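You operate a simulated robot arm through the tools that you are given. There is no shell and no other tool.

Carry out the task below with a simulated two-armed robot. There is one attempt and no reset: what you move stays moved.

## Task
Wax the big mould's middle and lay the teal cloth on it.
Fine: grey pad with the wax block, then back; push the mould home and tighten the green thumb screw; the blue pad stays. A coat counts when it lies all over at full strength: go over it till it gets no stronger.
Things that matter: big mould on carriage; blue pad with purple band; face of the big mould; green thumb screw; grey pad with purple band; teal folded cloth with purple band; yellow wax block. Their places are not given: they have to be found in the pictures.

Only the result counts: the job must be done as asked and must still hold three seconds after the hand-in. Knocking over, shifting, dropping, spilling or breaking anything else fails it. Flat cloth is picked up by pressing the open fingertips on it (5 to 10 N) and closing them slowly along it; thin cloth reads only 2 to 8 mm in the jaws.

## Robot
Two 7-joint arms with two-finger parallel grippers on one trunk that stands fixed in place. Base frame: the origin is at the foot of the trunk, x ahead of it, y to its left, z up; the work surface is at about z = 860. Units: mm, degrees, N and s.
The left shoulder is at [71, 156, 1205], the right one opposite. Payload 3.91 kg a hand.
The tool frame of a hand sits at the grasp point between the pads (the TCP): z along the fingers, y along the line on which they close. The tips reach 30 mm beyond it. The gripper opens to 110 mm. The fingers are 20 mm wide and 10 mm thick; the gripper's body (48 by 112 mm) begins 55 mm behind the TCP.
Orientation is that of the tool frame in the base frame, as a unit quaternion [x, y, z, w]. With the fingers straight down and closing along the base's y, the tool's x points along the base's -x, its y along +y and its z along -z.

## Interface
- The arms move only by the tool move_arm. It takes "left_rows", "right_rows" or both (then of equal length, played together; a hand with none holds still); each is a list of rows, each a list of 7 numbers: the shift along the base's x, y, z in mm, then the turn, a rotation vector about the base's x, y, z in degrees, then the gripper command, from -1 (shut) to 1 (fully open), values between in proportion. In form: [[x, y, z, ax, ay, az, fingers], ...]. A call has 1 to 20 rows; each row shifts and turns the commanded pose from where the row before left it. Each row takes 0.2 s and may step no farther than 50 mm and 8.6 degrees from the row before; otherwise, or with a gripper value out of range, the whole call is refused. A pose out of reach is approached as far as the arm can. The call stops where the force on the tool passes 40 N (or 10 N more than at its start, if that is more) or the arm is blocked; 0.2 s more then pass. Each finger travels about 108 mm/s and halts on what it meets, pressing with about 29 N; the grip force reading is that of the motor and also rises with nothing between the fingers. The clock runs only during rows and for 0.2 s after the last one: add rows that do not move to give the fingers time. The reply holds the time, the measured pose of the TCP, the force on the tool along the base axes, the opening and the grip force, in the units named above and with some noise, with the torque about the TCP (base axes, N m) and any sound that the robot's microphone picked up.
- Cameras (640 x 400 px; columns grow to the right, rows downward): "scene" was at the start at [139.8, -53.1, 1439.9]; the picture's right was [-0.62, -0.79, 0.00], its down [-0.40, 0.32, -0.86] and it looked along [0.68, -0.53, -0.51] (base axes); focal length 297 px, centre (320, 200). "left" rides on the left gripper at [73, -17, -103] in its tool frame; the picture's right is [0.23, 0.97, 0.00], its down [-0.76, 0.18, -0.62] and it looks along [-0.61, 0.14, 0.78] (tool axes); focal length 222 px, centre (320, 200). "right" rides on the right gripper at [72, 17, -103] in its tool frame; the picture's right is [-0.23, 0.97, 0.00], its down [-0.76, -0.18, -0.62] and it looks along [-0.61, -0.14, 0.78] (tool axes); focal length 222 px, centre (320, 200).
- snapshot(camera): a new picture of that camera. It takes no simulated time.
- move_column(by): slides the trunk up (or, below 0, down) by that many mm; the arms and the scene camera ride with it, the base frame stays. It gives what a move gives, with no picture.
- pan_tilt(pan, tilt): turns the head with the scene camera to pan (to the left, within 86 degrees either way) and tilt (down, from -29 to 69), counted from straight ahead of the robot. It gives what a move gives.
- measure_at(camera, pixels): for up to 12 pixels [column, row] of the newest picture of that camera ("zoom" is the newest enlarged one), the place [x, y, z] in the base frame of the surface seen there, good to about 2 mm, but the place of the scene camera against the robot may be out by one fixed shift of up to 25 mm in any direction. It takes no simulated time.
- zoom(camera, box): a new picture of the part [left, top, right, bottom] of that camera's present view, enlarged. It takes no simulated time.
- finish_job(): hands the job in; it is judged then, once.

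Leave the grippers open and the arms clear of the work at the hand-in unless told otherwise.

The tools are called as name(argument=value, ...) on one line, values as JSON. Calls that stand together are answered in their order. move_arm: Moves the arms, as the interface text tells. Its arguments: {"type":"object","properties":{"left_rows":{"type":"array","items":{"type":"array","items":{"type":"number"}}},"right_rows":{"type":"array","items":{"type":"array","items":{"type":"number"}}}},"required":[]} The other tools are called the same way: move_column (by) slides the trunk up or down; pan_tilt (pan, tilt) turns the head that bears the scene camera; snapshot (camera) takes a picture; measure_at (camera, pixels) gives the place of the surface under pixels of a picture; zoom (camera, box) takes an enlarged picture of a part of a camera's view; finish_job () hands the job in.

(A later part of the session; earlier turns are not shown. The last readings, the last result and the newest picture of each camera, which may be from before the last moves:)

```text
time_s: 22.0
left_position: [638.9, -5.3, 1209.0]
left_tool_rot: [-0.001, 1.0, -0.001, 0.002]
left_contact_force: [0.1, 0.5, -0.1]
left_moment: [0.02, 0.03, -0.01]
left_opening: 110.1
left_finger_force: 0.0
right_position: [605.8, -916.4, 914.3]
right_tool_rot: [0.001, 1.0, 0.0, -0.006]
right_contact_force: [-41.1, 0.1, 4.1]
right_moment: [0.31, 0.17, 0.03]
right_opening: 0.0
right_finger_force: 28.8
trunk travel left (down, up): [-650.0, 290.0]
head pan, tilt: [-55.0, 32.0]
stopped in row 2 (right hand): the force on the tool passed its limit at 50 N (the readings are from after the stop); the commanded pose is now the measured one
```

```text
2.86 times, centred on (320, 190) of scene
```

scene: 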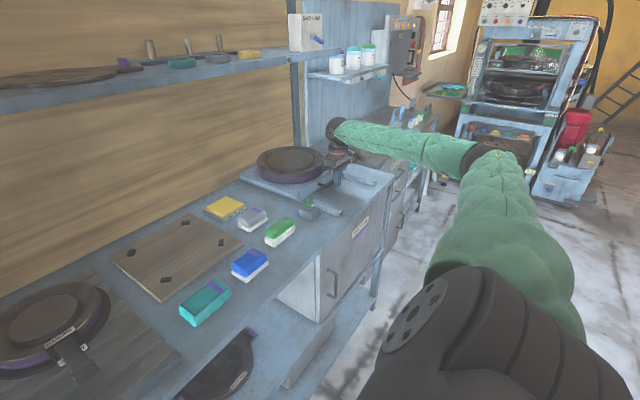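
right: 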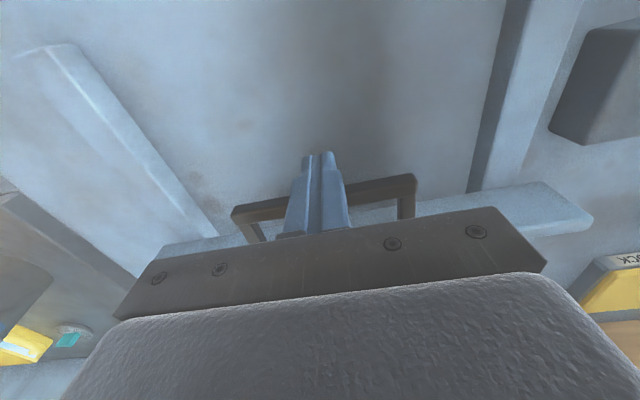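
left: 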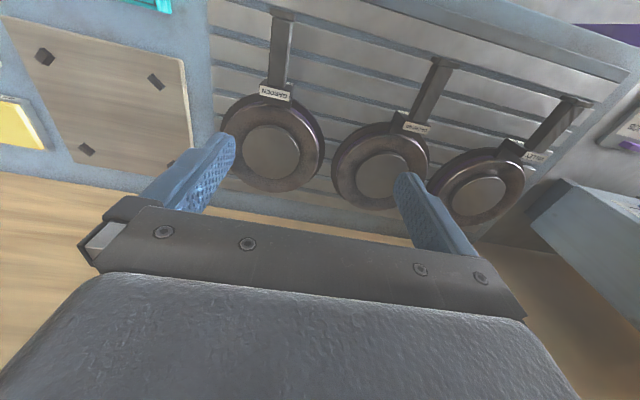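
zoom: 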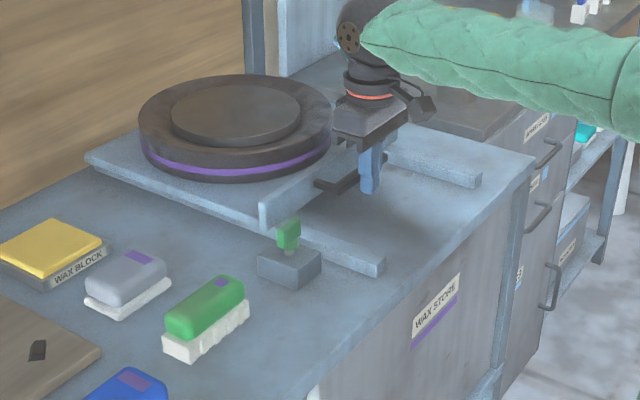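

The carriage met its stop (41 N at TCP x≈606), so it's home. I back off, lift, and test whether the right hand can reach over the mould at home (≈(820,-914)).

move_arm(right_rows=[[-10, 0, 0, 0, 0, 0, -1], [-20, 0, 0, 0, 0, 0, -1], [0, 0, 30, 0, 0, 0, -1], [0, 0, 40, 0, 0, 0, -1], [0, 0, 40, 0, 0, 0, -1], [40, 0, 0, 0, 0, 0, -1], [45, 0, 0, 0, 0, 0, -1], [45, 0, 0, 0, 0, 0, -1], [45, 0, 0, 0, 0, 0, -1], [45, 0, 0, 0, 0, 0, -1], [20, 0, 0, 0, 0, 0, -1], [0, 0, 0, 0, 0, 0, -1], [0, 0, 0, 0, 0, 0, -1]])

snapshot(camera="scene")

snapshot(camera="right")

```text
time_s: 24.8
left_position: [640.4, -4.6, 1207.7]
left_tool_rot: [-0.002, 1.0, 0.0, 0.0]
left_contact_force: [-1.0, -0.3, 0.2]
left_moment: [-0.03, -0.03, -0.02]
left_opening: 109.8
left_finger_force: 0.1
right_position: [823.6, -915.7, 1023.1]
right_tool_rot: [-0.001, 1.0, 0.0, -0.005]
right_contact_force: [0.1, -0.1, 0.2]
right_moment: [-0.03, -0.02, 0.0]
right_opening: 0.0
right_finger_force: 28.8
trunk travel left (down, up): [-650.0, 290.0]
head pan, tilt: [-55.0, 32.0]
```

```text
taken
```

scene: 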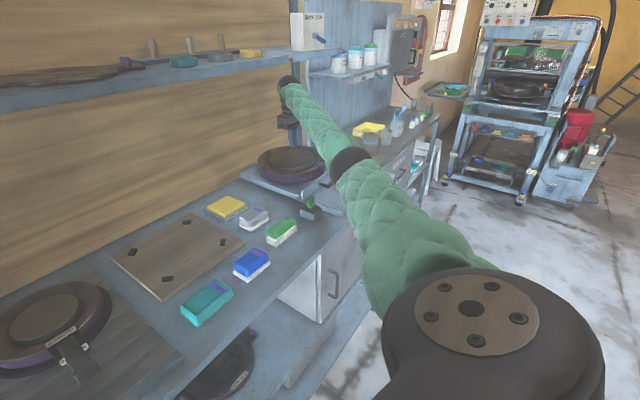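

```text
taken
```

right: 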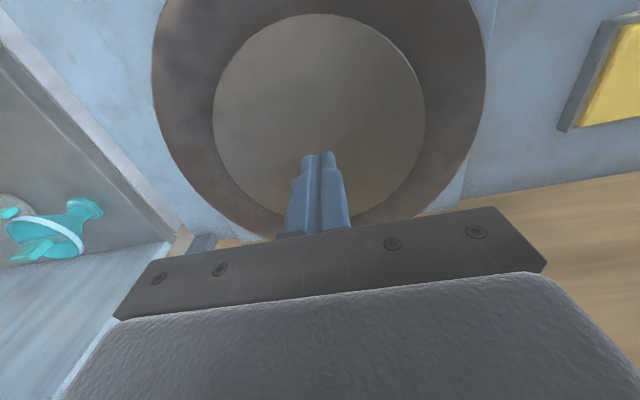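

It reaches the mould's centre at home. I measure the mould here and test the farthest corner (about +55 x, -50 y).

measure_at(camera="right", pixels=[[316, 14], [213, 115], [425, 115], [320, 115], [265, 195], [370, 195], [155, 70], [485, 70], [290, 20], [250, 50], [390, 50], [230, 170]])

move_arm(right_rows=[[20, -15, 0, 0, 0, 0, -1], [20, -20, -20, 0, 0, 0, -1], [15, -15, 0, 0, 0, 0, -1], [0, 0, 0, 0, 0, 0, -1], [0, 0, 0, 0, 0, 0, -1]])

```text
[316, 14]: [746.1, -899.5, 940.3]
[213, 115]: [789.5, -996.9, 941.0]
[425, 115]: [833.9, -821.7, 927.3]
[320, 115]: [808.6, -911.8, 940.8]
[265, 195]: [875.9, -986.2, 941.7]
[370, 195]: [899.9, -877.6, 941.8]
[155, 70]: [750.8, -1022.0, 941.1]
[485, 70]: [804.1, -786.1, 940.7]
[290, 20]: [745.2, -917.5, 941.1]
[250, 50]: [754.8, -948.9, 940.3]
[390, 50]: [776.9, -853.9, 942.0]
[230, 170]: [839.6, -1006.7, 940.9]
```

```text
time_s: 26.0
left_position: [639.8, -6.5, 1206.9]
left_tool_rot: [0.0, 1.0, 0.0, 0.0]
left_contact_force: [-0.1, 0.6, -0.3]
left_moment: [-0.01, -0.02, 0.0]
left_opening: 109.9
left_finger_force: 0.0
right_position: [844.8, -938.6, 1003.8]
right_tool_rot: [-0.002, 1.0, 0.001, -0.004]
right_contact_force: [-0.3, -0.6, -0.9]
right_moment: [0.01, 0.01, 0.03]
right_opening: 0.0
right_finger_force: 28.7
right hand out of reach, approached as far as the arm can: row 2, 3
trunk travel left (down, up): [-650.0, 290.0]
head pan, tilt: [-55.0, 32.0]
```

The edge of reach with the tool straight down is about (845,-939); a slight tilt will cover the rest. Next is the thumb screw: I retreat up and away from the mould and go to look at the screw closely from about (505,-705,1010).

move_arm(right_rows=[[0, 0, 40, 0, 0, 0, -1], [-30, 20, 30, 0, 0, 0, -1], [-40, 20, 0, 0, 0, 0, -1], [-40, 25, 0, 0, 0, 0, -1], [-40, 25, 0, 0, 0, 0, -1], [-40, 25, 0, 0, 0, 0, -1], [-40, 25, 0, 0, 0, 0, -1], [-40, 30, 0, 0, 0, 0, -1], [-40, 30, 0, 0, 0, 0, -1], [-25, 30, -30, 0, 0, 0, -1], [0, 0, -30, 0, 0, 0, 0], [0, 0, 0, 0, 0, 0, 0], [0, 0, 0, 0, 0, 0, 0]])

snapshot(camera="right")

snapshot(camera="scene")

```text
time_s: 28.8
left_position: [637.5, -7.5, 1209.6]
left_tool_rot: [0.0, 1.0, 0.001, 0.002]
left_contact_force: [-1.0, -0.3, 0.7]
left_moment: [0.01, -0.06, 0.01]
left_opening: 110.0
left_finger_force: 0.0
right_position: [813.2, -971.0, 1035.7]
right_tool_rot: [0.0, 1.0, 0.002, -0.003]
right_contact_force: [0.4, -0.9, 0.0]
right_moment: [0.02, -0.03, 0.01]
right_opening: 55.2
right_finger_force: 0.0
right hand out of reach, approached as far as the arm can: row 2, 3, 4, 5, 6, 7, 8, 9, 10, 11
trunk travel left (down, up): [-650.0, 290.0]
head pan, tilt: [-55.0, 32.0]
```

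```text
taken
```

right: 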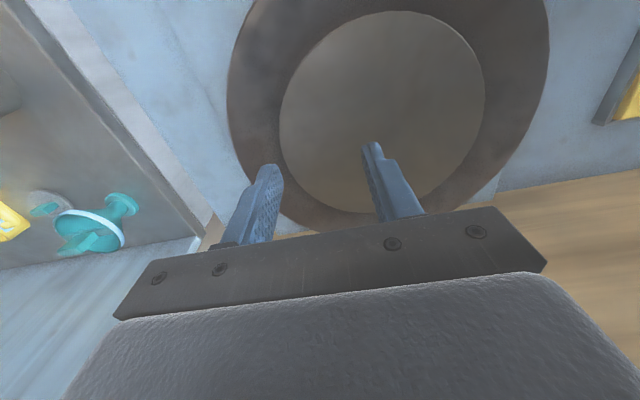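

```text
taken
```

scene: 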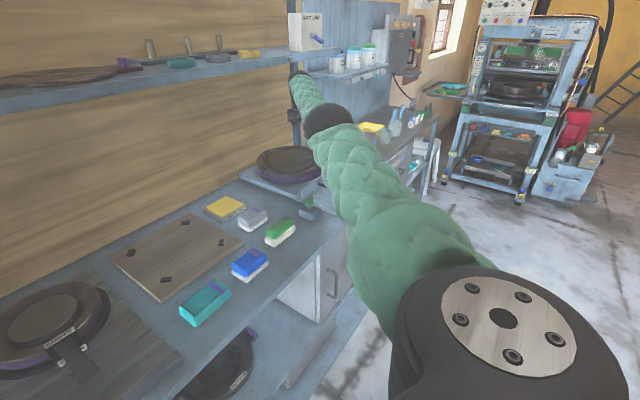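

The arm got stuck near full stretch and lags behind the command. I give it stationary rows to see whether it goes on moving.

move_arm(right_rows=[[0, 0, 0, 0, 0, 0, 0], [0, 0, 0, 0, 0, 0, 0]])

snapshot(camera="scene")

```text
time_s: 29.4
left_position: [641.5, -6.2, 1206.9]
left_tool_rot: [0.0, 1.0, 0.001, 0.001]
left_contact_force: [0.9, 0.4, -0.3]
left_moment: [0.0, -0.03, 0.01]
left_opening: 110.0
left_finger_force: 0.0
right_position: [815.4, -968.0, 1034.6]
right_tool_rot: [0.0, 1.0, 0.002, -0.005]
right_contact_force: [0.4, -0.3, 0.3]
right_moment: [-0.01, -0.02, 0.01]
right_opening: 55.0
right_finger_force: 0.1
trunk travel left (down, up): [-650.0, 290.0]
head pan, tilt: [-55.0, 32.0]
```

```text
taken
```

scene: 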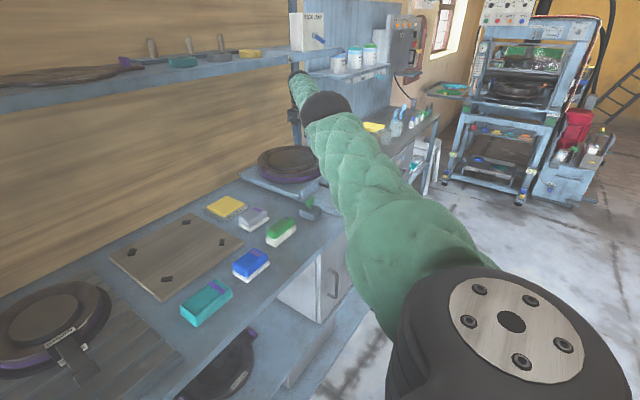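

It holds at (815,-968,1035). I try small steps back toward the robot.

move_arm(right_rows=[[-10, 10, 0, 0, 0, 0, 0], [-10, 10, 0, 0, 0, 0, 0], [-10, 10, 0, 0, 0, 0, 0]])

```text
time_s: 30.2
left_position: [640.5, -5.4, 1206.6]
left_tool_rot: [0.0, 1.0, 0.0, 0.001]
left_contact_force: [0.1, -0.7, -0.8]
left_moment: [0.0, 0.0, 0.02]
left_opening: 110.1
left_finger_force: 0.1
right_position: [814.8, -967.2, 1035.7]
right_tool_rot: [0.0, 1.0, 0.001, -0.005]
right_contact_force: [-0.7, -0.4, 0.4]
right_moment: [0.0, 0.0, 0.0]
right_opening: 54.9
right_finger_force: 0.0
right hand out of reach, approached as far as the arm can: row 1, 2, 3
trunk travel left (down, up): [-650.0, 290.0]
head pan, tilt: [-55.0, 32.0]
```

Pulling straight back along the stretched arm doesn't work (stretched-out posture). I try moving crosswise: up in z.

move_arm(right_rows=[[0, 0, 40, 0, 0, 0, 0], [0, 0, 40, 0, 0, 0, 0], [0, 0, 40, 0, 0, 0, 0]])

snapshot(camera="scene")

```text
time_s: 31.2
left_position: [652.1, -8.5, 1207.4]
left_tool_rot: [0.002, 1.0, 0.0, -0.002]
left_contact_force: [-2.8, 2.8, 1.4]
left_moment: [-0.31, -0.16, 0.03]
left_opening: 110.1
left_finger_force: 0.0
right_position: [797.7, -955.4, 1074.3]
right_tool_rot: [0.004, 0.997, 0.029, -0.071]
right_contact_force: [-6.7, 11.1, -4.3]
right_moment: [-0.79, -0.44, 0.08]
right_opening: 54.8
right_finger_force: 0.0
right hand out of reach, approached as far as the arm can: row 2, 3
trunk travel left (down, up): [-650.0, 290.0]
head pan, tilt: [-55.0, 32.0]
stopped in row 3 (right hand): the arm was blocked; the commanded pose is now the measured one
```

```text
taken
```

scene: 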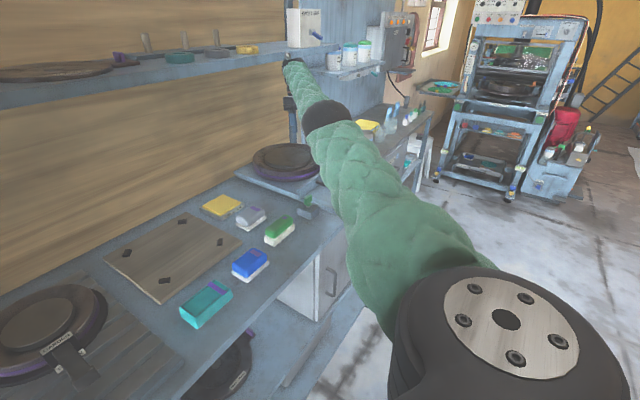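

The arm got blocked, possibly the wrist near the box under the shelf. The command is now reset to the measured pose, so I go down and back.

move_arm(right_rows=[[0, 0, -15, 0, 0, 0, 0], [0, 0, -15, 0, 0, 0, 0]])

zoom(camera="scene", box=[220, 0, 420, 140])

```text
time_s: 31.6
left_position: [615.7, 7.8, 1219.1]
left_tool_rot: [-0.031, 0.999, 0.002, 0.01]
left_contact_force: [1.5, -1.2, -1.0]
left_moment: [0.08, 0.09, 0.02]
left_opening: 110.0
left_finger_force: 0.1
right_position: [816.4, -928.5, 1073.2]
right_tool_rot: [-0.027, 0.997, 0.034, -0.06]
right_contact_force: [-3.2, -7.3, -35.1]
right_moment: [0.91, 0.11, -0.09]
right_opening: 55.2
right_finger_force: 0.2
trunk travel left (down, up): [-650.0, 290.0]
head pan, tilt: [-55.0, 32.0]
stopped in row 2 (right hand): the arm was blocked; the commanded pose is now the measured one
```

```text
2.86 times, centred on (320, 70) of scene
```

zoom: 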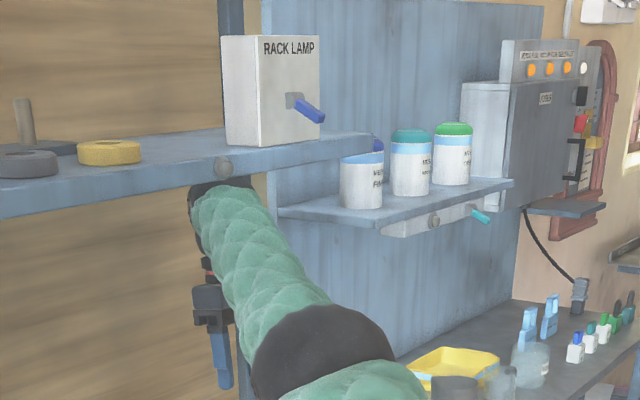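

The wrist is jammed under the shelf and the trunk is flexing. I hold still briefly and read.

move_arm(right_rows=[[0, 0, 0, 0, 0, 0, 0]])

zoom(camera="scene", box=[200, 0, 400, 140])

snapshot(camera="right")

```text
time_s: 32.0
left_position: [632.0, 0.3, 1210.4]
left_tool_rot: [-0.021, 1.0, 0.002, 0.004]
left_contact_force: [0.5, -0.2, 0.1]
left_moment: [-0.01, 0.02, -0.01]
left_opening: 110.1
left_finger_force: 0.1
right_position: [828.2, -937.8, 1075.1]
right_tool_rot: [-0.019, 0.998, 0.03, -0.058]
right_contact_force: [0.2, 0.2, 3.5]
right_moment: [-0.04, -0.02, 0.03]
right_opening: 55.0
right_finger_force: 0.1
trunk travel left (down, up): [-650.0, 290.0]
head pan, tilt: [-55.0, 32.0]
```

```text
2.86 times, centred on (300, 70) of scene
```

zoom: 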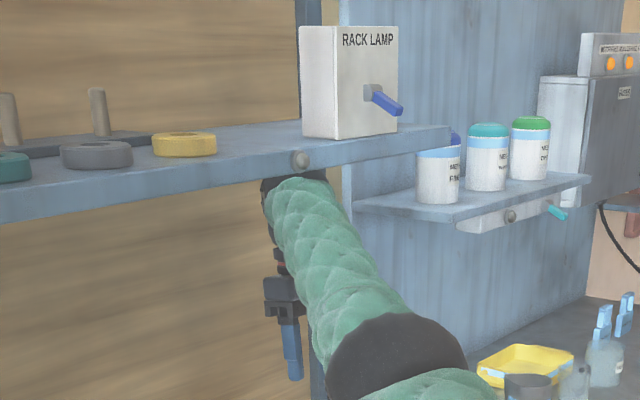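

```text
taken
```

right: 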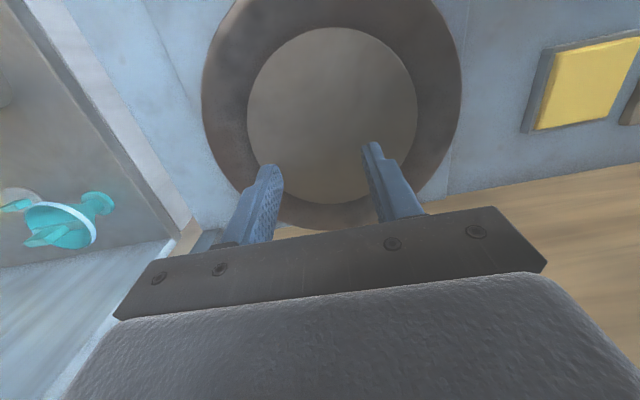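

The wrist sits just under the shelf edge. Lowering the trunk takes the whole arm down cleanly: by 50 mm (fingertips then ≈995, the mould is at 941).

move_column(by=-50)

snapshot(camera="scene")

```text
time_s: 32.9
left_position: [622.5, 3.0, 1165.7]
left_tool_rot: [-0.019, 1.0, -0.001, 0.008]
left_contact_force: [-0.7, 0.4, -0.2]
left_moment: [0.0, -0.02, 0.01]
left_opening: 110.1
left_finger_force: 0.1
right_position: [817.1, -936.1, 1041.5]
right_tool_rot: [-0.019, 0.998, 0.023, -0.048]
right_contact_force: [0.0, 0.1, -0.4]
right_moment: [0.01, -0.04, 0.03]
right_opening: 54.9
right_finger_force: 0.1
trunk travel left (down, up): [-600.0, 340.0]
head pan, tilt: [-55.0, 32.0]
```

```text
taken
```

scene: 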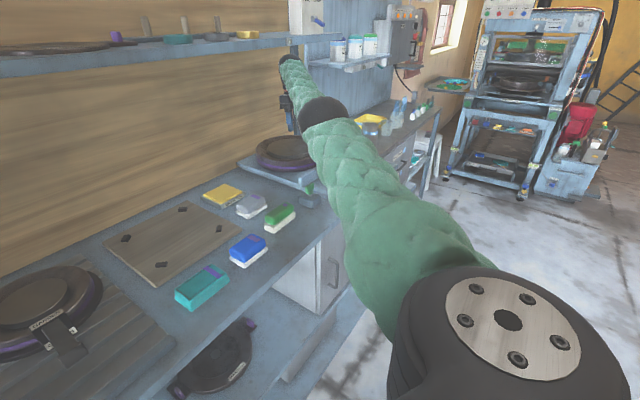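

The left hand's reading also shifted a little (622,3). I wait one row to see if things settle.

move_arm(right_rows=[[0, 0, 0, 0, 0, 0, 0], [0, 0, 0, 0, 0, 0, 0]])

snapshot(camera="scene")

```text
time_s: 33.5
left_position: [624.3, 4.1, 1165.0]
left_tool_rot: [-0.019, 1.0, -0.001, 0.006]
left_contact_force: [-0.2, -0.1, -0.3]
left_moment: [0.05, 0.0, -0.01]
left_opening: 110.2
left_finger_force: 0.0
right_position: [817.5, -936.5, 1038.2]
right_tool_rot: [-0.018, 0.998, 0.026, -0.05]
right_contact_force: [0.4, 0.1, 1.0]
right_moment: [-0.01, 0.03, 0.02]
right_opening: 55.0
right_finger_force: 0.1
trunk travel left (down, up): [-600.0, 340.0]
head pan, tilt: [-55.0, 32.0]
```

```text
taken
```

scene: 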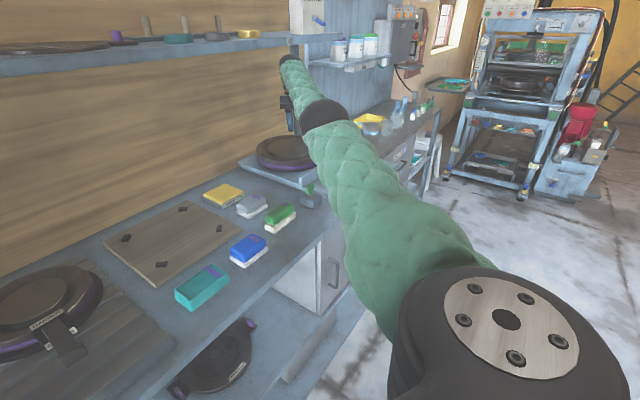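

I now try to bring the right hand back and slightly down in small steps.

move_arm(right_rows=[[-10, 5, -5, 0, 0, 0, 0], [-15, 10, -5, 0, 0, 0, 0], [-15, 10, 0, 0, 0, 0, 0]])

snapshot(camera="scene")

```text
time_s: 34.3
left_position: [623.9, 4.1, 1164.6]
left_tool_rot: [-0.02, 1.0, 0.0, 0.006]
left_contact_force: [0.2, 0.6, 0.0]
left_moment: [-0.01, 0.01, 0.02]
left_opening: 109.9
left_finger_force: 0.0
right_position: [777.4, -909.4, 1029.6]
right_tool_rot: [-0.018, 0.998, 0.026, -0.049]
right_contact_force: [-0.1, -0.4, -0.2]
right_moment: [-0.04, -0.01, -0.01]
right_opening: 55.0
right_finger_force: 0.0
trunk travel left (down, up): [-600.0, 340.0]
head pan, tilt: [-55.0, 32.0]
```

```text
taken
```

scene: 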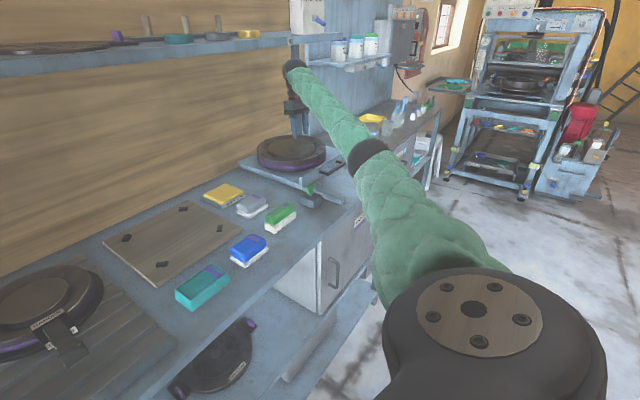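

The arm follows again. I check that the shelf items and the mould carriage are undisturbed.

zoom(camera="scene", box=[0, 0, 340, 120])

zoom(camera="scene", box=[220, 60, 420, 220])

```text
1.88 times, centred on (170, 60) of scene
```

zoom: 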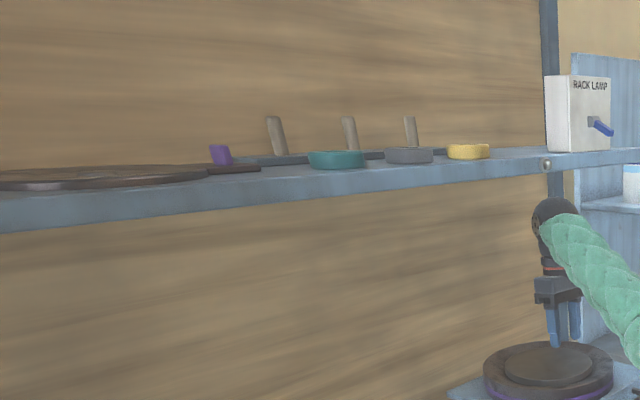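

```text
2.50 times, centred on (320, 140) of scene
```

zoom: 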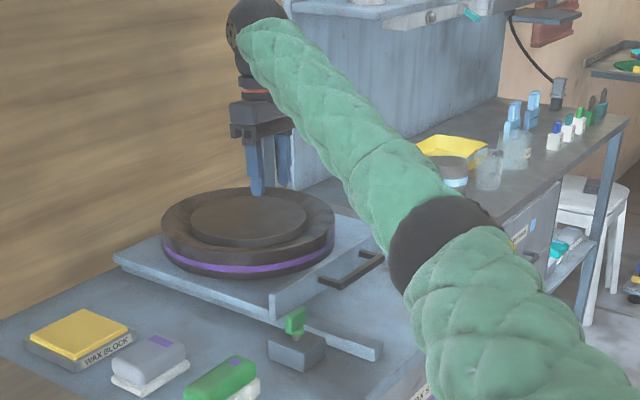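

Everything is in place. I straighten the tool (correction ≈(-3,-5.6,-2.1)°) and go to look at the screw from about (510,-705,1010).

move_arm(right_rows=[[-35, 20, 5, -1.5, -2.8, -1, 0], [-35, 25, 5, -1.5, -2.8, -1.1, 0], [-40, 25, 0, 0, 0, 0, 0], [-40, 25, 0, 0, 0, 0, 0], [-40, 28, 0, 0, 0, 0, 0], [-40, 28, 0, 0, 0, 0, 0], [-35, 28, -10, 0, 0, 0, 0], [0, 25, -15, 0, 0, 0, 0], [0, 0, 0, 0, 0, 0, 0]])

snapshot(camera="right")

snapshot(camera="scene")

```text
time_s: 36.3
left_position: [621.7, 3.6, 1165.4]
left_tool_rot: [-0.019, 1.0, -0.001, 0.008]
left_contact_force: [0.1, 0.0, 0.3]
left_moment: [-0.01, 0.0, 0.0]
left_opening: 110.1
left_finger_force: 0.1
right_position: [511.1, -708.0, 1016.4]
right_tool_rot: [0.001, 1.0, -0.002, 0.0]
right_contact_force: [-0.3, -0.4, -0.4]
right_moment: [-0.03, -0.02, -0.03]
right_opening: 55.0
right_finger_force: 0.1
trunk travel left (down, up): [-600.0, 340.0]
head pan, tilt: [-55.0, 32.0]
```

```text
taken
```

right: 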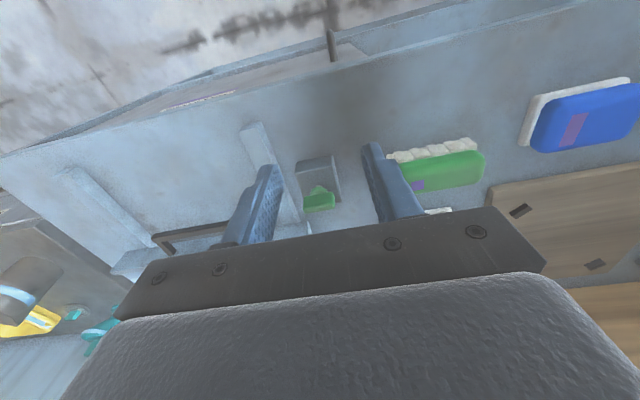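

```text
taken
```

scene: 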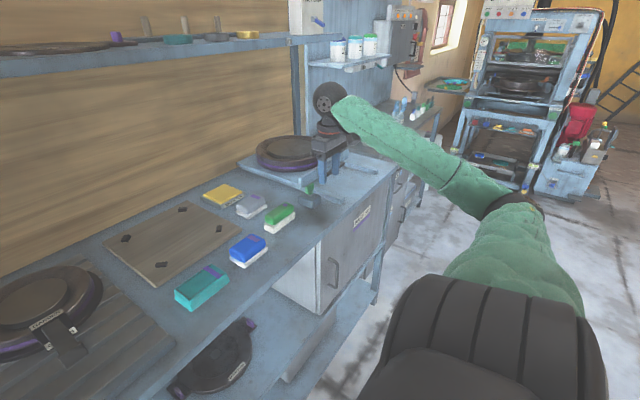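

The screw shows at (318,195) in the right picture. I enlarge and measure it.

zoom(camera="right", box=[230, 110, 430, 235])

measure_at(camera="right", pixels=[[318, 188], [306, 207], [333, 203], [320, 203], [320, 210], [298, 165], [334, 155], [340, 195], [310, 170], [325, 165], [312, 195], [326, 192]])

```text
3.20 times, centred on (330, 172) of right
```

zoom: 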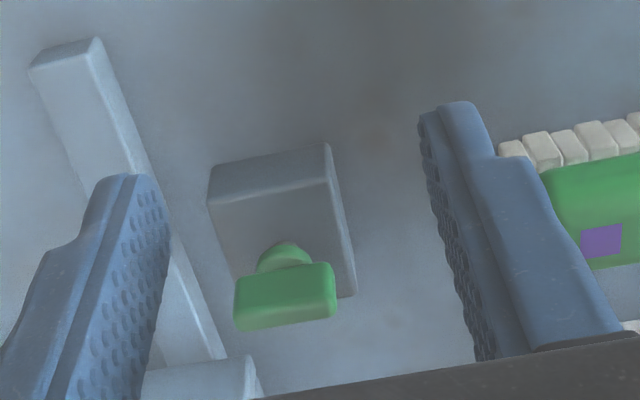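

```text
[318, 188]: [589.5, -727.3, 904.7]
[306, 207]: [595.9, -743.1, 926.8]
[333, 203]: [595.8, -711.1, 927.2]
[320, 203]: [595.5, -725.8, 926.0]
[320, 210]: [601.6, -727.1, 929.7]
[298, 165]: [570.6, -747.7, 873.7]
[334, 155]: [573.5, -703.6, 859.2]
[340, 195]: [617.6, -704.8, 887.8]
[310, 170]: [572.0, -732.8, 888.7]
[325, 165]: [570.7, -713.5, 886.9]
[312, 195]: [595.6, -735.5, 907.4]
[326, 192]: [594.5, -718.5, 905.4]
```

The wing is a flat plate facing x: face at x≈595.5, y -744…-711, z 905–930; its axis is near (599,-727). I turn the tool +90° about z so the fingers close along x, and move over the screw.

move_arm(right_rows=[[8, -1.7, 0, 0, 0, 8.2, 0], [8, -1.7, 0, 0, 0, 8.2, 0], [8, -1.7, 0, 0, 0, 8.2, 0], [8, -1.7, 0, 0, 0, 8.2, 0], [8, -1.7, 0, 0, 0, 8.2, 0], [8, -1.7, 0, 0, 0, 8.2, 0], [8, -1.7, 0, 0, 0, 8.2, 0], [8, -1.7, 0, 0, 0, 8.2, 0], [8, -1.7, 0, 0, 0, 8.2, 0], [8, -1.7, 0, 0, 0, 8.2, 0], [8, -1.7, 0, 0, 0, 8, 0], [0, 0, 0, 0, 0, 0, 0]])

snapshot(camera="right")

snapshot(camera="scene")

```text
time_s: 38.9
left_position: [624.2, 2.9, 1165.5]
left_tool_rot: [-0.02, 1.0, 0.0, 0.007]
left_contact_force: [0.1, -0.1, 0.6]
left_moment: [0.02, 0.02, -0.02]
left_opening: 110.1
left_finger_force: 0.1
right_position: [602.9, -726.4, 1014.9]
right_tool_rot: [-0.707, 0.708, 0.0, 0.0]
right_contact_force: [0.3, -0.5, 1.0]
right_moment: [-0.01, 0.0, 0.02]
right_opening: 55.0
right_finger_force: 0.1
trunk travel left (down, up): [-600.0, 340.0]
head pan, tilt: [-55.0, 32.0]
```

```text
taken
```

right: 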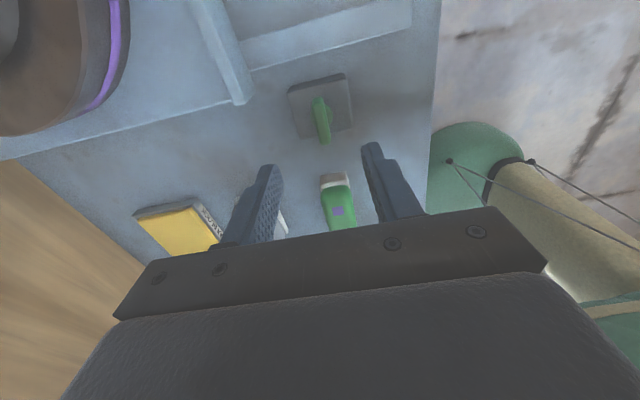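

```text
taken
```

scene: 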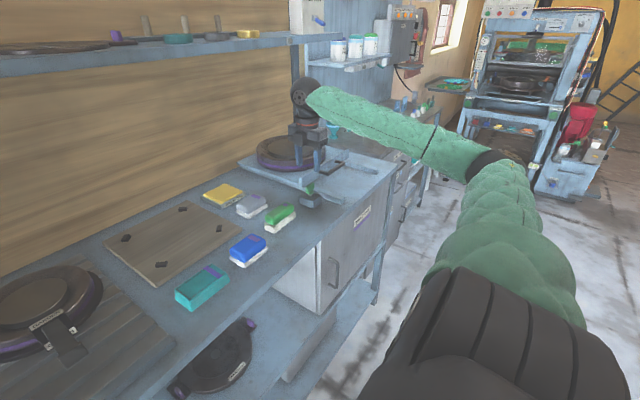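

Now the camera looks from the mould's side. I measure the wing again from here.

zoom(camera="right", box=[260, 50, 400, 160])

measure_at(camera="right", pixels=[[317, 105], [321, 120], [325, 140], [329, 120], [314, 110], [290, 95], [350, 95], [320, 130], [322, 110], [345, 76]])

```text
3.64 times, centred on (330, 105) of right
```

zoom: 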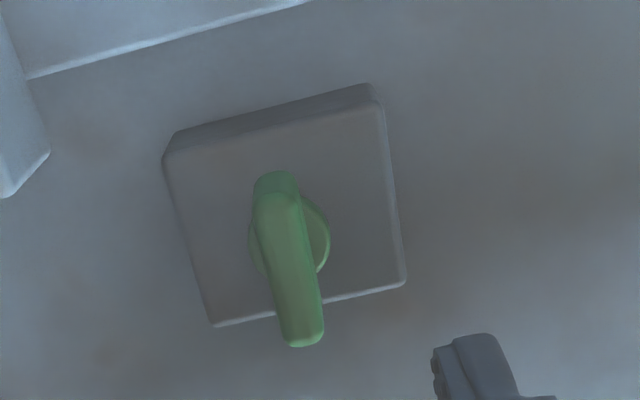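

```text
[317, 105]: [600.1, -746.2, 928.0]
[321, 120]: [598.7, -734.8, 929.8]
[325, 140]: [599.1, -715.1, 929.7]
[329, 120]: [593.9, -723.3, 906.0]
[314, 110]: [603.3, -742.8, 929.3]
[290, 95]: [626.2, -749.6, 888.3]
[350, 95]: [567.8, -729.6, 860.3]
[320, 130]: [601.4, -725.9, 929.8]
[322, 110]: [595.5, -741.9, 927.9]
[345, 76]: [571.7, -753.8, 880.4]
```

The wing's centre is at about (599.5,-728), top z 930. I centre and descend to TCP z≈925, then close slowly.

move_arm(right_rows=[[-3.4, -1.5, -20, 0, 0, 0, 0], [0, 0, -25, 0, 0, 0, 0], [0, 0, -25, 0, 0, 0, 0], [0, 0, -19, 0, 0, 0, 0], [0, 0, 0, 0, 0, 0, 0], [0, 0, 0, 0, 0, 0, 0]])

snapshot(camera="right")

```text
time_s: 40.3
left_position: [624.7, 3.1, 1165.2]
left_tool_rot: [-0.019, 1.0, 0.0, 0.006]
left_contact_force: [-0.2, 0.3, 0.1]
left_moment: [0.0, 0.04, -0.01]
left_opening: 110.1
left_finger_force: 0.0
right_position: [598.2, -725.9, 925.8]
right_tool_rot: [0.707, -0.707, 0.001, -0.001]
right_contact_force: [-0.4, 0.4, 0.2]
right_moment: [0.0, 0.04, 0.02]
right_opening: 55.1
right_finger_force: 0.2
trunk travel left (down, up): [-600.0, 340.0]
head pan, tilt: [-55.0, 32.0]
```

```text
taken
```

right: 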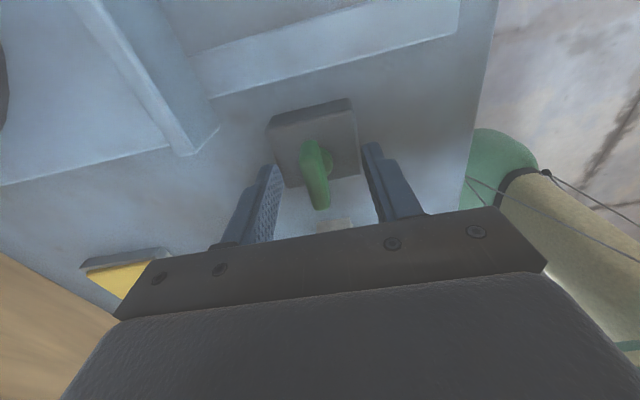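

The wing is between the fingers. I close on it.

move_arm(right_rows=[[0.8, -1.5, 0, 0, 0, 0, -0.4], [0, 0, 0, 0, 0, 0, -0.7], [0, 0, 0, 0, 0, 0, -1], [0, 0, 0, 0, 0, 0, -1], [0, 0, 0, 0, 0, 0, -1]])

```text
time_s: 41.5
left_position: [624.3, 4.1, 1164.5]
left_tool_rot: [-0.019, 1.0, -0.001, 0.005]
left_contact_force: [-0.5, -0.2, 0.6]
left_moment: [-0.03, 0.01, 0.0]
left_opening: 109.9
left_finger_force: 0.2
right_position: [598.8, -729.0, 925.1]
right_tool_rot: [-0.707, 0.707, -0.001, 0.001]
right_contact_force: [22.2, -4.7, 6.6]
right_moment: [-0.03, -0.53, 0.07]
right_opening: 21.6
right_finger_force: 45.2
trunk travel left (down, up): [-600.0, 340.0]
head pan, tilt: [-55.0, 32.0]
```

It closed on 21.6 mm: the round hub below the wing. I open, raise 14 mm so that only the wing is gripped, and close again.

move_arm(right_rows=[[0, 0, 0, 0, 0, 0, -0.3], [0, 0, 0, 0, 0, 0, -0.2], [0.5, 0, 7, 0, 0, 0, -0.2], [0, 0.5, 7, 0, 0, 0, -0.2], [0, 0, 0, 0, 0, 0, -0.2], [0, 0, 0, 0, 0, 0, -0.7], [0, 0, 0, 0, 0, 0, -1], [0, 0, 0, 0, 0, 0, -1], [0, 0, 0, 0, 0, 0, -1]])

snapshot(camera="right")

```text
time_s: 43.5
left_position: [624.7, 3.2, 1164.7]
left_tool_rot: [-0.02, 1.0, 0.0, 0.006]
left_contact_force: [-0.8, 0.9, 0.8]
left_moment: [-0.01, -0.01, -0.01]
left_opening: 110.3
left_finger_force: 0.1
right_position: [600.2, -729.0, 939.8]
right_tool_rot: [0.708, -0.706, 0.0, 0.0]
right_contact_force: [6.5, -2.3, 2.4]
right_moment: [0.57, 0.18, 0.05]
right_opening: 11.0
right_finger_force: 45.1
trunk travel left (down, up): [-600.0, 340.0]
head pan, tilt: [-55.0, 32.0]
```

```text
taken
```

right: 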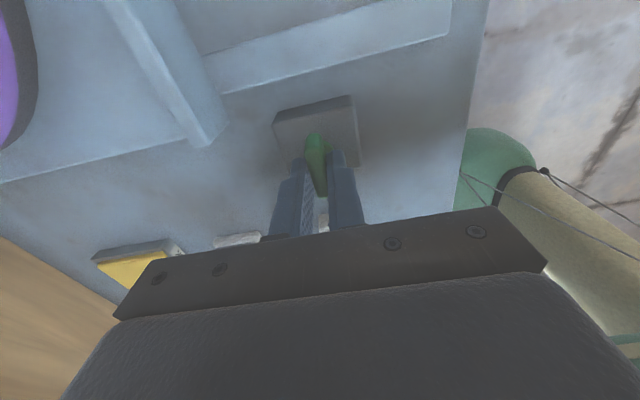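

The wing is gripped (11 mm). I turn clockwise (seen from above), -5° per row, and watch the torque.

move_arm(right_rows=[[0, 0, 0, 0, 0, -5, -1], [0, 0, 0, 0, 0, -5, -1], [0, 0, 0, 0, 0, -5, -1], [0, 0, 0, 0, 0, -5, -1]])

snapshot(camera="right")

```text
time_s: 44.5
left_position: [625.9, 3.3, 1163.3]
left_tool_rot: [-0.019, 1.0, -0.001, 0.006]
left_contact_force: [0.3, 1.3, -0.2]
left_moment: [0.01, -0.01, 0.02]
left_opening: 110.1
left_finger_force: 0.1
right_position: [599.7, -728.3, 938.1]
right_tool_rot: [-0.573, 0.82, -0.001, 0.0]
right_contact_force: [22.3, -4.4, 3.5]
right_moment: [1.05, -0.53, 0.06]
right_opening: 10.9
right_finger_force: 45.0
trunk travel left (down, up): [-600.0, 340.0]
head pan, tilt: [-55.0, 32.0]
```

```text
taken
```

right: 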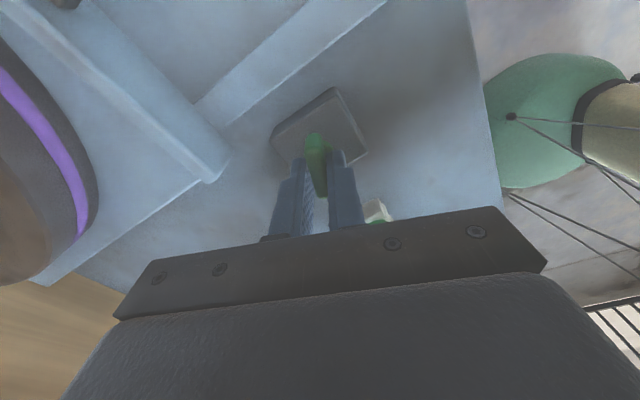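

The wing turns along with low torque (0.06 N·m). There's a 22 N side force, so I shift +1 mm in x and keep turning.

move_arm(right_rows=[[1, 0, 0, 0, 0, -5, -1], [0, 0, 0, 0, 0, -5, -1], [0, 0, 0, 0, 0, -5, -1], [0, 0, 0, 0, 0, -5, -1], [0, 0, 0, 0, 0, -5, -1]])

```text
time_s: 45.7
left_position: [625.7, 3.7, 1164.5]
left_tool_rot: [-0.02, 1.0, -0.001, 0.007]
left_contact_force: [0.6, -0.5, -0.4]
left_moment: [0.01, 0.03, 0.0]
left_opening: 109.7
left_finger_force: 0.2
right_position: [601.5, -728.8, 938.8]
right_tool_rot: [-0.381, 0.925, 0.0, -0.001]
right_contact_force: [31.1, -11.2, 14.2]
right_moment: [0.06, -0.31, 0.08]
right_opening: 10.8
right_finger_force: 45.0
trunk travel left (down, up): [-600.0, 340.0]
head pan, tilt: [-55.0, 32.0]
```

The side force grew to 31 N, so I release, let it relax and look at the wing.

move_arm(right_rows=[[0, 0, 0, 0, 0, 0, -0.6], [0, 0, 0, 0, 0, 0, -0.4], [0, 0, 0, 0, 0, 0, -0.4]])

snapshot(camera="right")

zoom(camera="right", box=[240, 60, 400, 220])

```text
time_s: 46.5
left_position: [623.7, 2.6, 1164.8]
left_tool_rot: [-0.019, 1.0, -0.001, 0.007]
left_contact_force: [-0.3, 0.3, 0.5]
left_moment: [0.01, -0.01, 0.04]
left_opening: 110.0
left_finger_force: 0.0
right_position: [598.6, -728.1, 939.1]
right_tool_rot: [-0.382, 0.924, -0.001, 0.0]
right_contact_force: [-1.0, 0.2, 1.2]
right_moment: [0.02, -0.01, 0.0]
right_opening: 33.1
right_finger_force: 0.0
trunk travel left (down, up): [-600.0, 340.0]
head pan, tilt: [-55.0, 32.0]
```

```text
taken
```

right: 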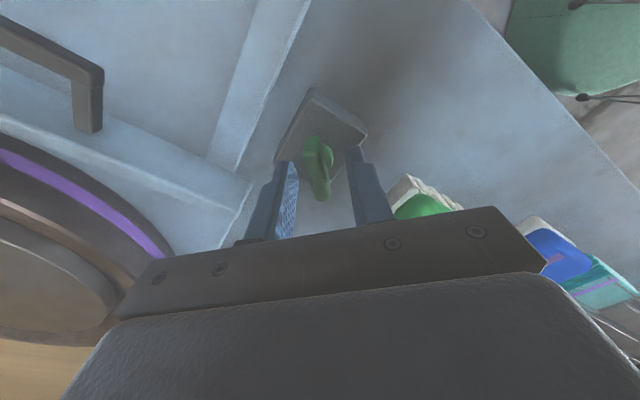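

```text
2.50 times, centred on (320, 140) of right
```

zoom: 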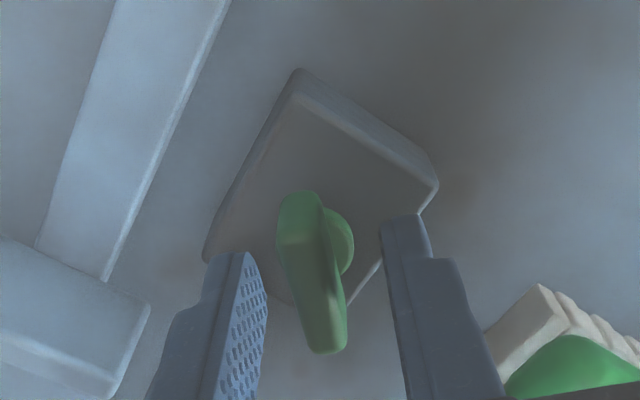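

The wing turned 45° and stays. I measure its ends to recentre.

measure_at(camera="right", pixels=[[314, 141], [320, 165], [323, 198], [326, 190], [310, 150], [316, 180], [312, 140], [318, 199]])

```text
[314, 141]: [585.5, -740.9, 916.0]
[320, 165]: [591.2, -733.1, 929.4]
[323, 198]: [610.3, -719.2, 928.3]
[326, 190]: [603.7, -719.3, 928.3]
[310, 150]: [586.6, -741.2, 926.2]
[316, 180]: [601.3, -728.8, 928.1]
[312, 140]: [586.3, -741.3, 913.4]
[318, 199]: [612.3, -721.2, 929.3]
```

The axis is about (600,-729). I shift (+1.4,-0.9), grip again and continue turning.

move_arm(right_rows=[[1.4, -0.9, 0, 0, 0, 0, -0.4], [0, 0, 0, 0, 0, 0, -0.8], [0, 0, 0, 0, 0, 0, -1], [0, 0, 0, 0, 0, 0, -1], [0, 0, 0, 0, 0, -5, -1], [0, 0, 0, 0, 0, -5, -1], [0, 0, 0, 0, 0, -5, -1], [0, 0, 0, 0, 0, -5, -1]])

```text
time_s: 48.3
left_position: [625.1, 3.2, 1164.6]
left_tool_rot: [-0.02, 1.0, 0.0, 0.007]
left_contact_force: [0.8, -0.3, 0.4]
left_moment: [-0.02, 0.0, 0.0]
left_opening: 109.9
left_finger_force: 0.0
right_position: [601.1, -729.5, 938.7]
right_tool_rot: [-0.216, 0.976, -0.001, 0.0]
right_contact_force: [0.5, -2.4, 4.7]
right_moment: [0.09, 0.55, 0.02]
right_opening: 11.3
right_finger_force: 44.9
trunk travel left (down, up): [-600.0, 340.0]
head pan, tilt: [-55.0, 32.0]
```

Forces are small now. I continue turning clockwise, 10 rows of -6°.

move_arm(right_rows=[[0, 0, 0, 0, 0, -6, -1], [0, 0, 0, 0, 0, -6, -1], [0, 0, 0, 0, 0, -6, -1], [0, 0, 0, 0, 0, -6, -1], [0, 0, 0, 0, 0, -6, -1]])

```text
time_s: 49.5
left_position: [624.7, 2.1, 1165.4]
left_tool_rot: [-0.02, 1.0, 0.001, 0.007]
left_contact_force: [0.8, 0.2, 0.6]
left_moment: [0.0, 0.01, -0.02]
left_opening: 109.8
left_finger_force: 0.2
right_position: [600.8, -730.0, 940.3]
right_tool_rot: [0.045, 0.999, -0.001, 0.0]
right_contact_force: [11.6, -21.1, 14.0]
right_moment: [0.07, 0.83, 0.02]
right_opening: 11.1
right_finger_force: 45.3
trunk travel left (down, up): [-600.0, 340.0]
head pan, tilt: [-55.0, 32.0]
```

Turned 95° in all, torque still about zero. I relieve the side force with a small shift (+0.6,-1) and continue.

move_arm(right_rows=[[0.6, -1, 0.5, 0, 0, 0, -1], [0, 0, 0, 0, 0, -6, -1], [0, 0, 0, 0, 0, -6, -1], [0, 0, 0, 0, 0, -6, -1], [0, 0, 0, 0, 0, -6, -1], [0, 0, 0, 0, 0, -6, -1]])

snapshot(camera="right")

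```text
time_s: 50.9
left_position: [623.7, 3.1, 1164.6]
left_tool_rot: [-0.019, 1.0, 0.0, 0.007]
left_contact_force: [-1.0, -0.2, -0.5]
left_moment: [-0.02, 0.01, 0.01]
left_opening: 109.6
left_finger_force: 0.1
right_position: [601.0, -731.1, 939.4]
right_tool_rot: [0.303, 0.953, -0.001, -0.001]
right_contact_force: [-8.0, -17.4, 7.9]
right_moment: [0.67, 1.05, 0.06]
right_opening: 11.0
right_finger_force: 45.2
trunk travel left (down, up): [-600.0, 340.0]
head pan, tilt: [-55.0, 32.0]
```

```text
taken
```

right: 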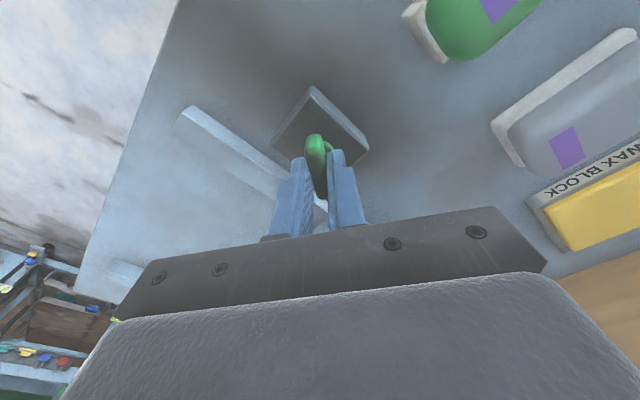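

Still following. I keep turning (another 36°), shifting -0.8 mm in y.

move_arm(right_rows=[[-0.3, -0.8, 0, 0, 0, -6, -1], [0, 0, 0, 0, 0, -6, -1], [0, 0, 0, 0, 0, -6, -1], [0, 0, 0, 0, 0, -6, -1], [0, 0, 0, 0, 0, -6, -1], [0, 0, 0, 0, 0, -6, -1]])

snapshot(camera="right")

```text
time_s: 52.3
left_position: [623.4, 3.3, 1165.2]
left_tool_rot: [-0.019, 1.0, -0.001, 0.008]
left_contact_force: [0.2, 0.2, 0.1]
left_moment: [-0.04, 0.0, -0.02]
left_opening: 110.1
left_finger_force: 0.1
right_position: [600.1, -731.5, 939.6]
right_tool_rot: [0.581, 0.814, -0.001, 0.0]
right_contact_force: [-16.3, -5.8, -0.2]
right_moment: [-0.97, -0.36, 0.09]
right_opening: 11.2
right_finger_force: 44.6
trunk travel left (down, up): [-600.0, 340.0]
head pan, tilt: [-55.0, 32.0]
```

```text
taken
```

right: 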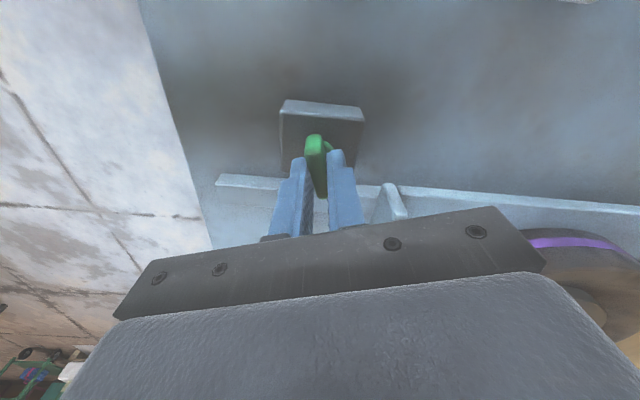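

Turned about 161°. I continue.

move_arm(right_rows=[[-0.6, 0, 0, 0, 0, -6, -1], [0, 0, 0, 0, 0, -6, -1], [0, 0, 0, 0, 0, -6, -1], [0, 0, 0, 0, 0, -6, -1], [0, 0, 0, 0, 0, -6, -1]])

```text
time_s: 53.5
left_position: [623.4, 3.3, 1165.8]
left_tool_rot: [-0.019, 1.0, -0.001, 0.007]
left_contact_force: [1.1, -0.3, -0.1]
left_moment: [0.01, 0.01, -0.02]
left_opening: 110.0
left_finger_force: 0.1
right_position: [599.8, -730.6, 939.4]
right_tool_rot: [0.773, 0.635, 0.0, -0.001]
right_contact_force: [-12.7, -6.2, 1.4]
right_moment: [0.14, 0.15, 1.37]
right_opening: 14.7
right_finger_force: 45.3
trunk travel left (down, up): [-600.0, 340.0]
head pan, tilt: [-55.0, 32.0]
```

The torque jumped to 1.37 N·m and the jaws read 14.7 mm: the screw has come tight at roughly 180°. I look.

snapshot(camera="right")

zoom(camera="right", box=[240, 70, 400, 230])

```text
taken
```

right: 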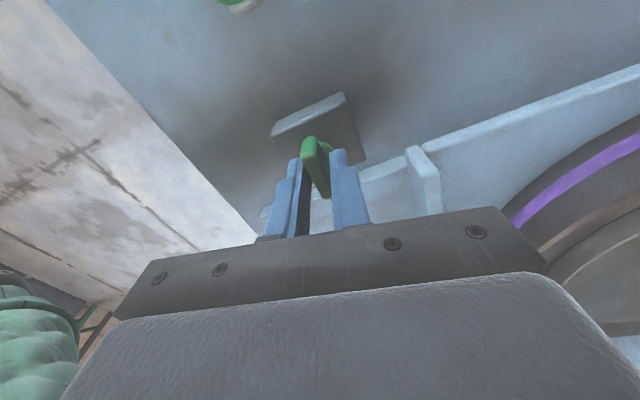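

```text
2.50 times, centred on (320, 150) of right
```

zoom: 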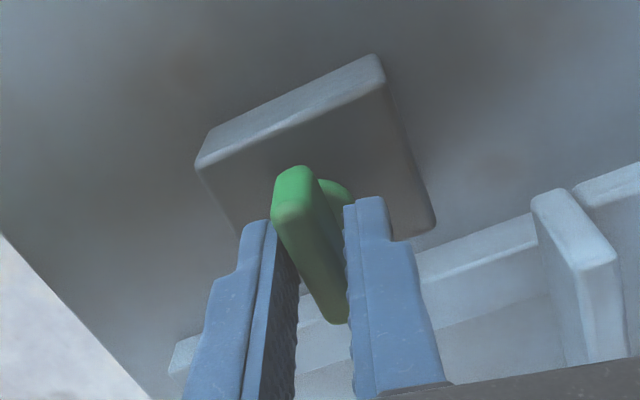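

The wing rests at its stop while the fingers have twisted past it. I press a touch further (-4°) to be sure it's tight, then release.

move_arm(right_rows=[[0, 0, 0, 0, 0, -2, -1], [0, 0, 0, 0, 0, -2, -1], [0, 0, 0, 0, 0, 0, -1]])

zoom(camera="right", box=[240, 70, 400, 230])

```text
time_s: 54.3
left_position: [622.4, 4.3, 1165.3]
left_tool_rot: [-0.02, 1.0, 0.0, 0.006]
left_contact_force: [0.2, 0.3, 0.0]
left_moment: [0.01, 0.0, -0.01]
left_opening: 109.7
left_finger_force: 0.0
right_position: [600.2, -731.0, 939.5]
right_tool_rot: [0.793, 0.609, -0.001, -0.003]
right_contact_force: [-16.3, 0.1, -1.5]
right_moment: [0.33, 0.15, 1.24]
right_opening: 16.3
right_finger_force: 44.9
trunk travel left (down, up): [-600.0, 340.0]
head pan, tilt: [-55.0, 32.0]
```

```text
2.50 times, centred on (320, 150) of right
```

zoom: 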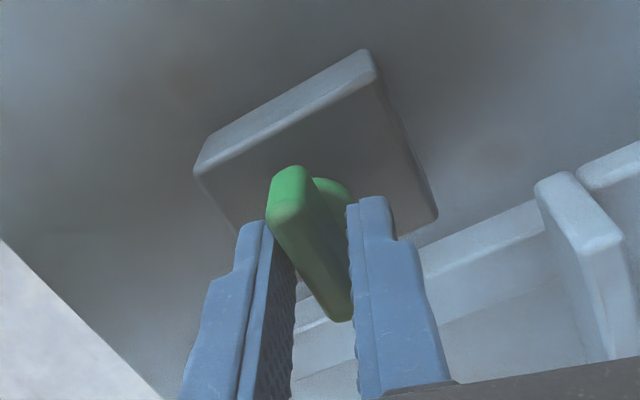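

Tight and not moving. I open the fingers and lift clear.

move_arm(right_rows=[[0, 0, 0, 0, 0, 0, -0.5], [0, 0, 0, 0, 0, 0, 0], [0, 0, 0, 0, 0, 0, 0], [0, 0, 25, 0, 0, 0, 0], [0, 0, 40, 0, 0, 0, 0], [0, 0, 40, 0, 0, 0, 0], [0, 0, 0, 0, 0, 0, 0]])

snapshot(camera="right")

zoom(camera="scene", box=[220, 120, 420, 260])

```text
time_s: 55.9
left_position: [625.3, 3.1, 1163.4]
left_tool_rot: [-0.019, 1.0, 0.0, 0.006]
left_contact_force: [-0.1, -0.5, -0.3]
left_moment: [-0.03, 0.0, 0.0]
left_opening: 110.1
left_finger_force: 0.0
right_position: [601.2, -733.2, 1044.4]
right_tool_rot: [0.794, 0.608, 0.0, -0.002]
right_contact_force: [1.0, 0.2, 0.1]
right_moment: [0.01, 0.0, 0.0]
right_opening: 55.2
right_finger_force: 0.2
trunk travel left (down, up): [-600.0, 340.0]
head pan, tilt: [-55.0, 32.0]
```

```text
taken
```

right: 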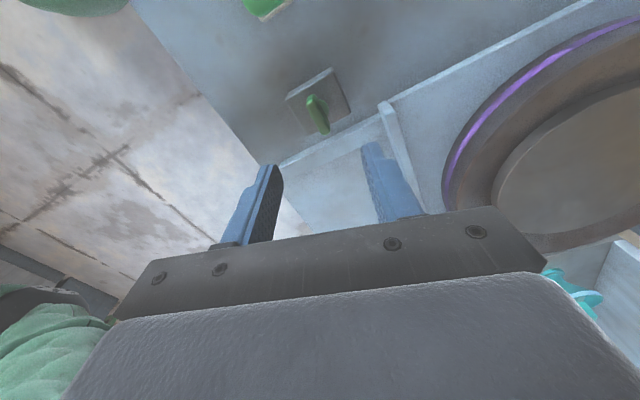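

```text
2.86 times, centred on (320, 190) of scene
```

zoom: 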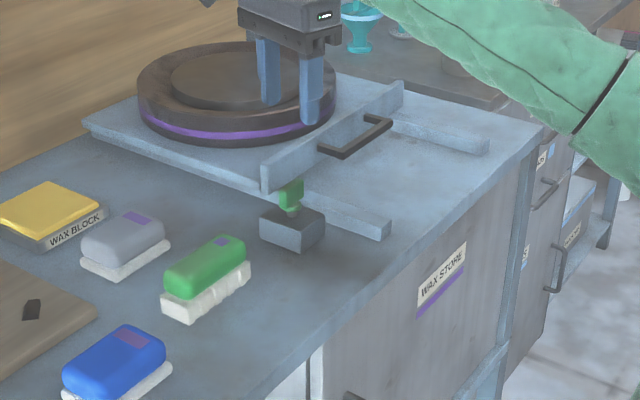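

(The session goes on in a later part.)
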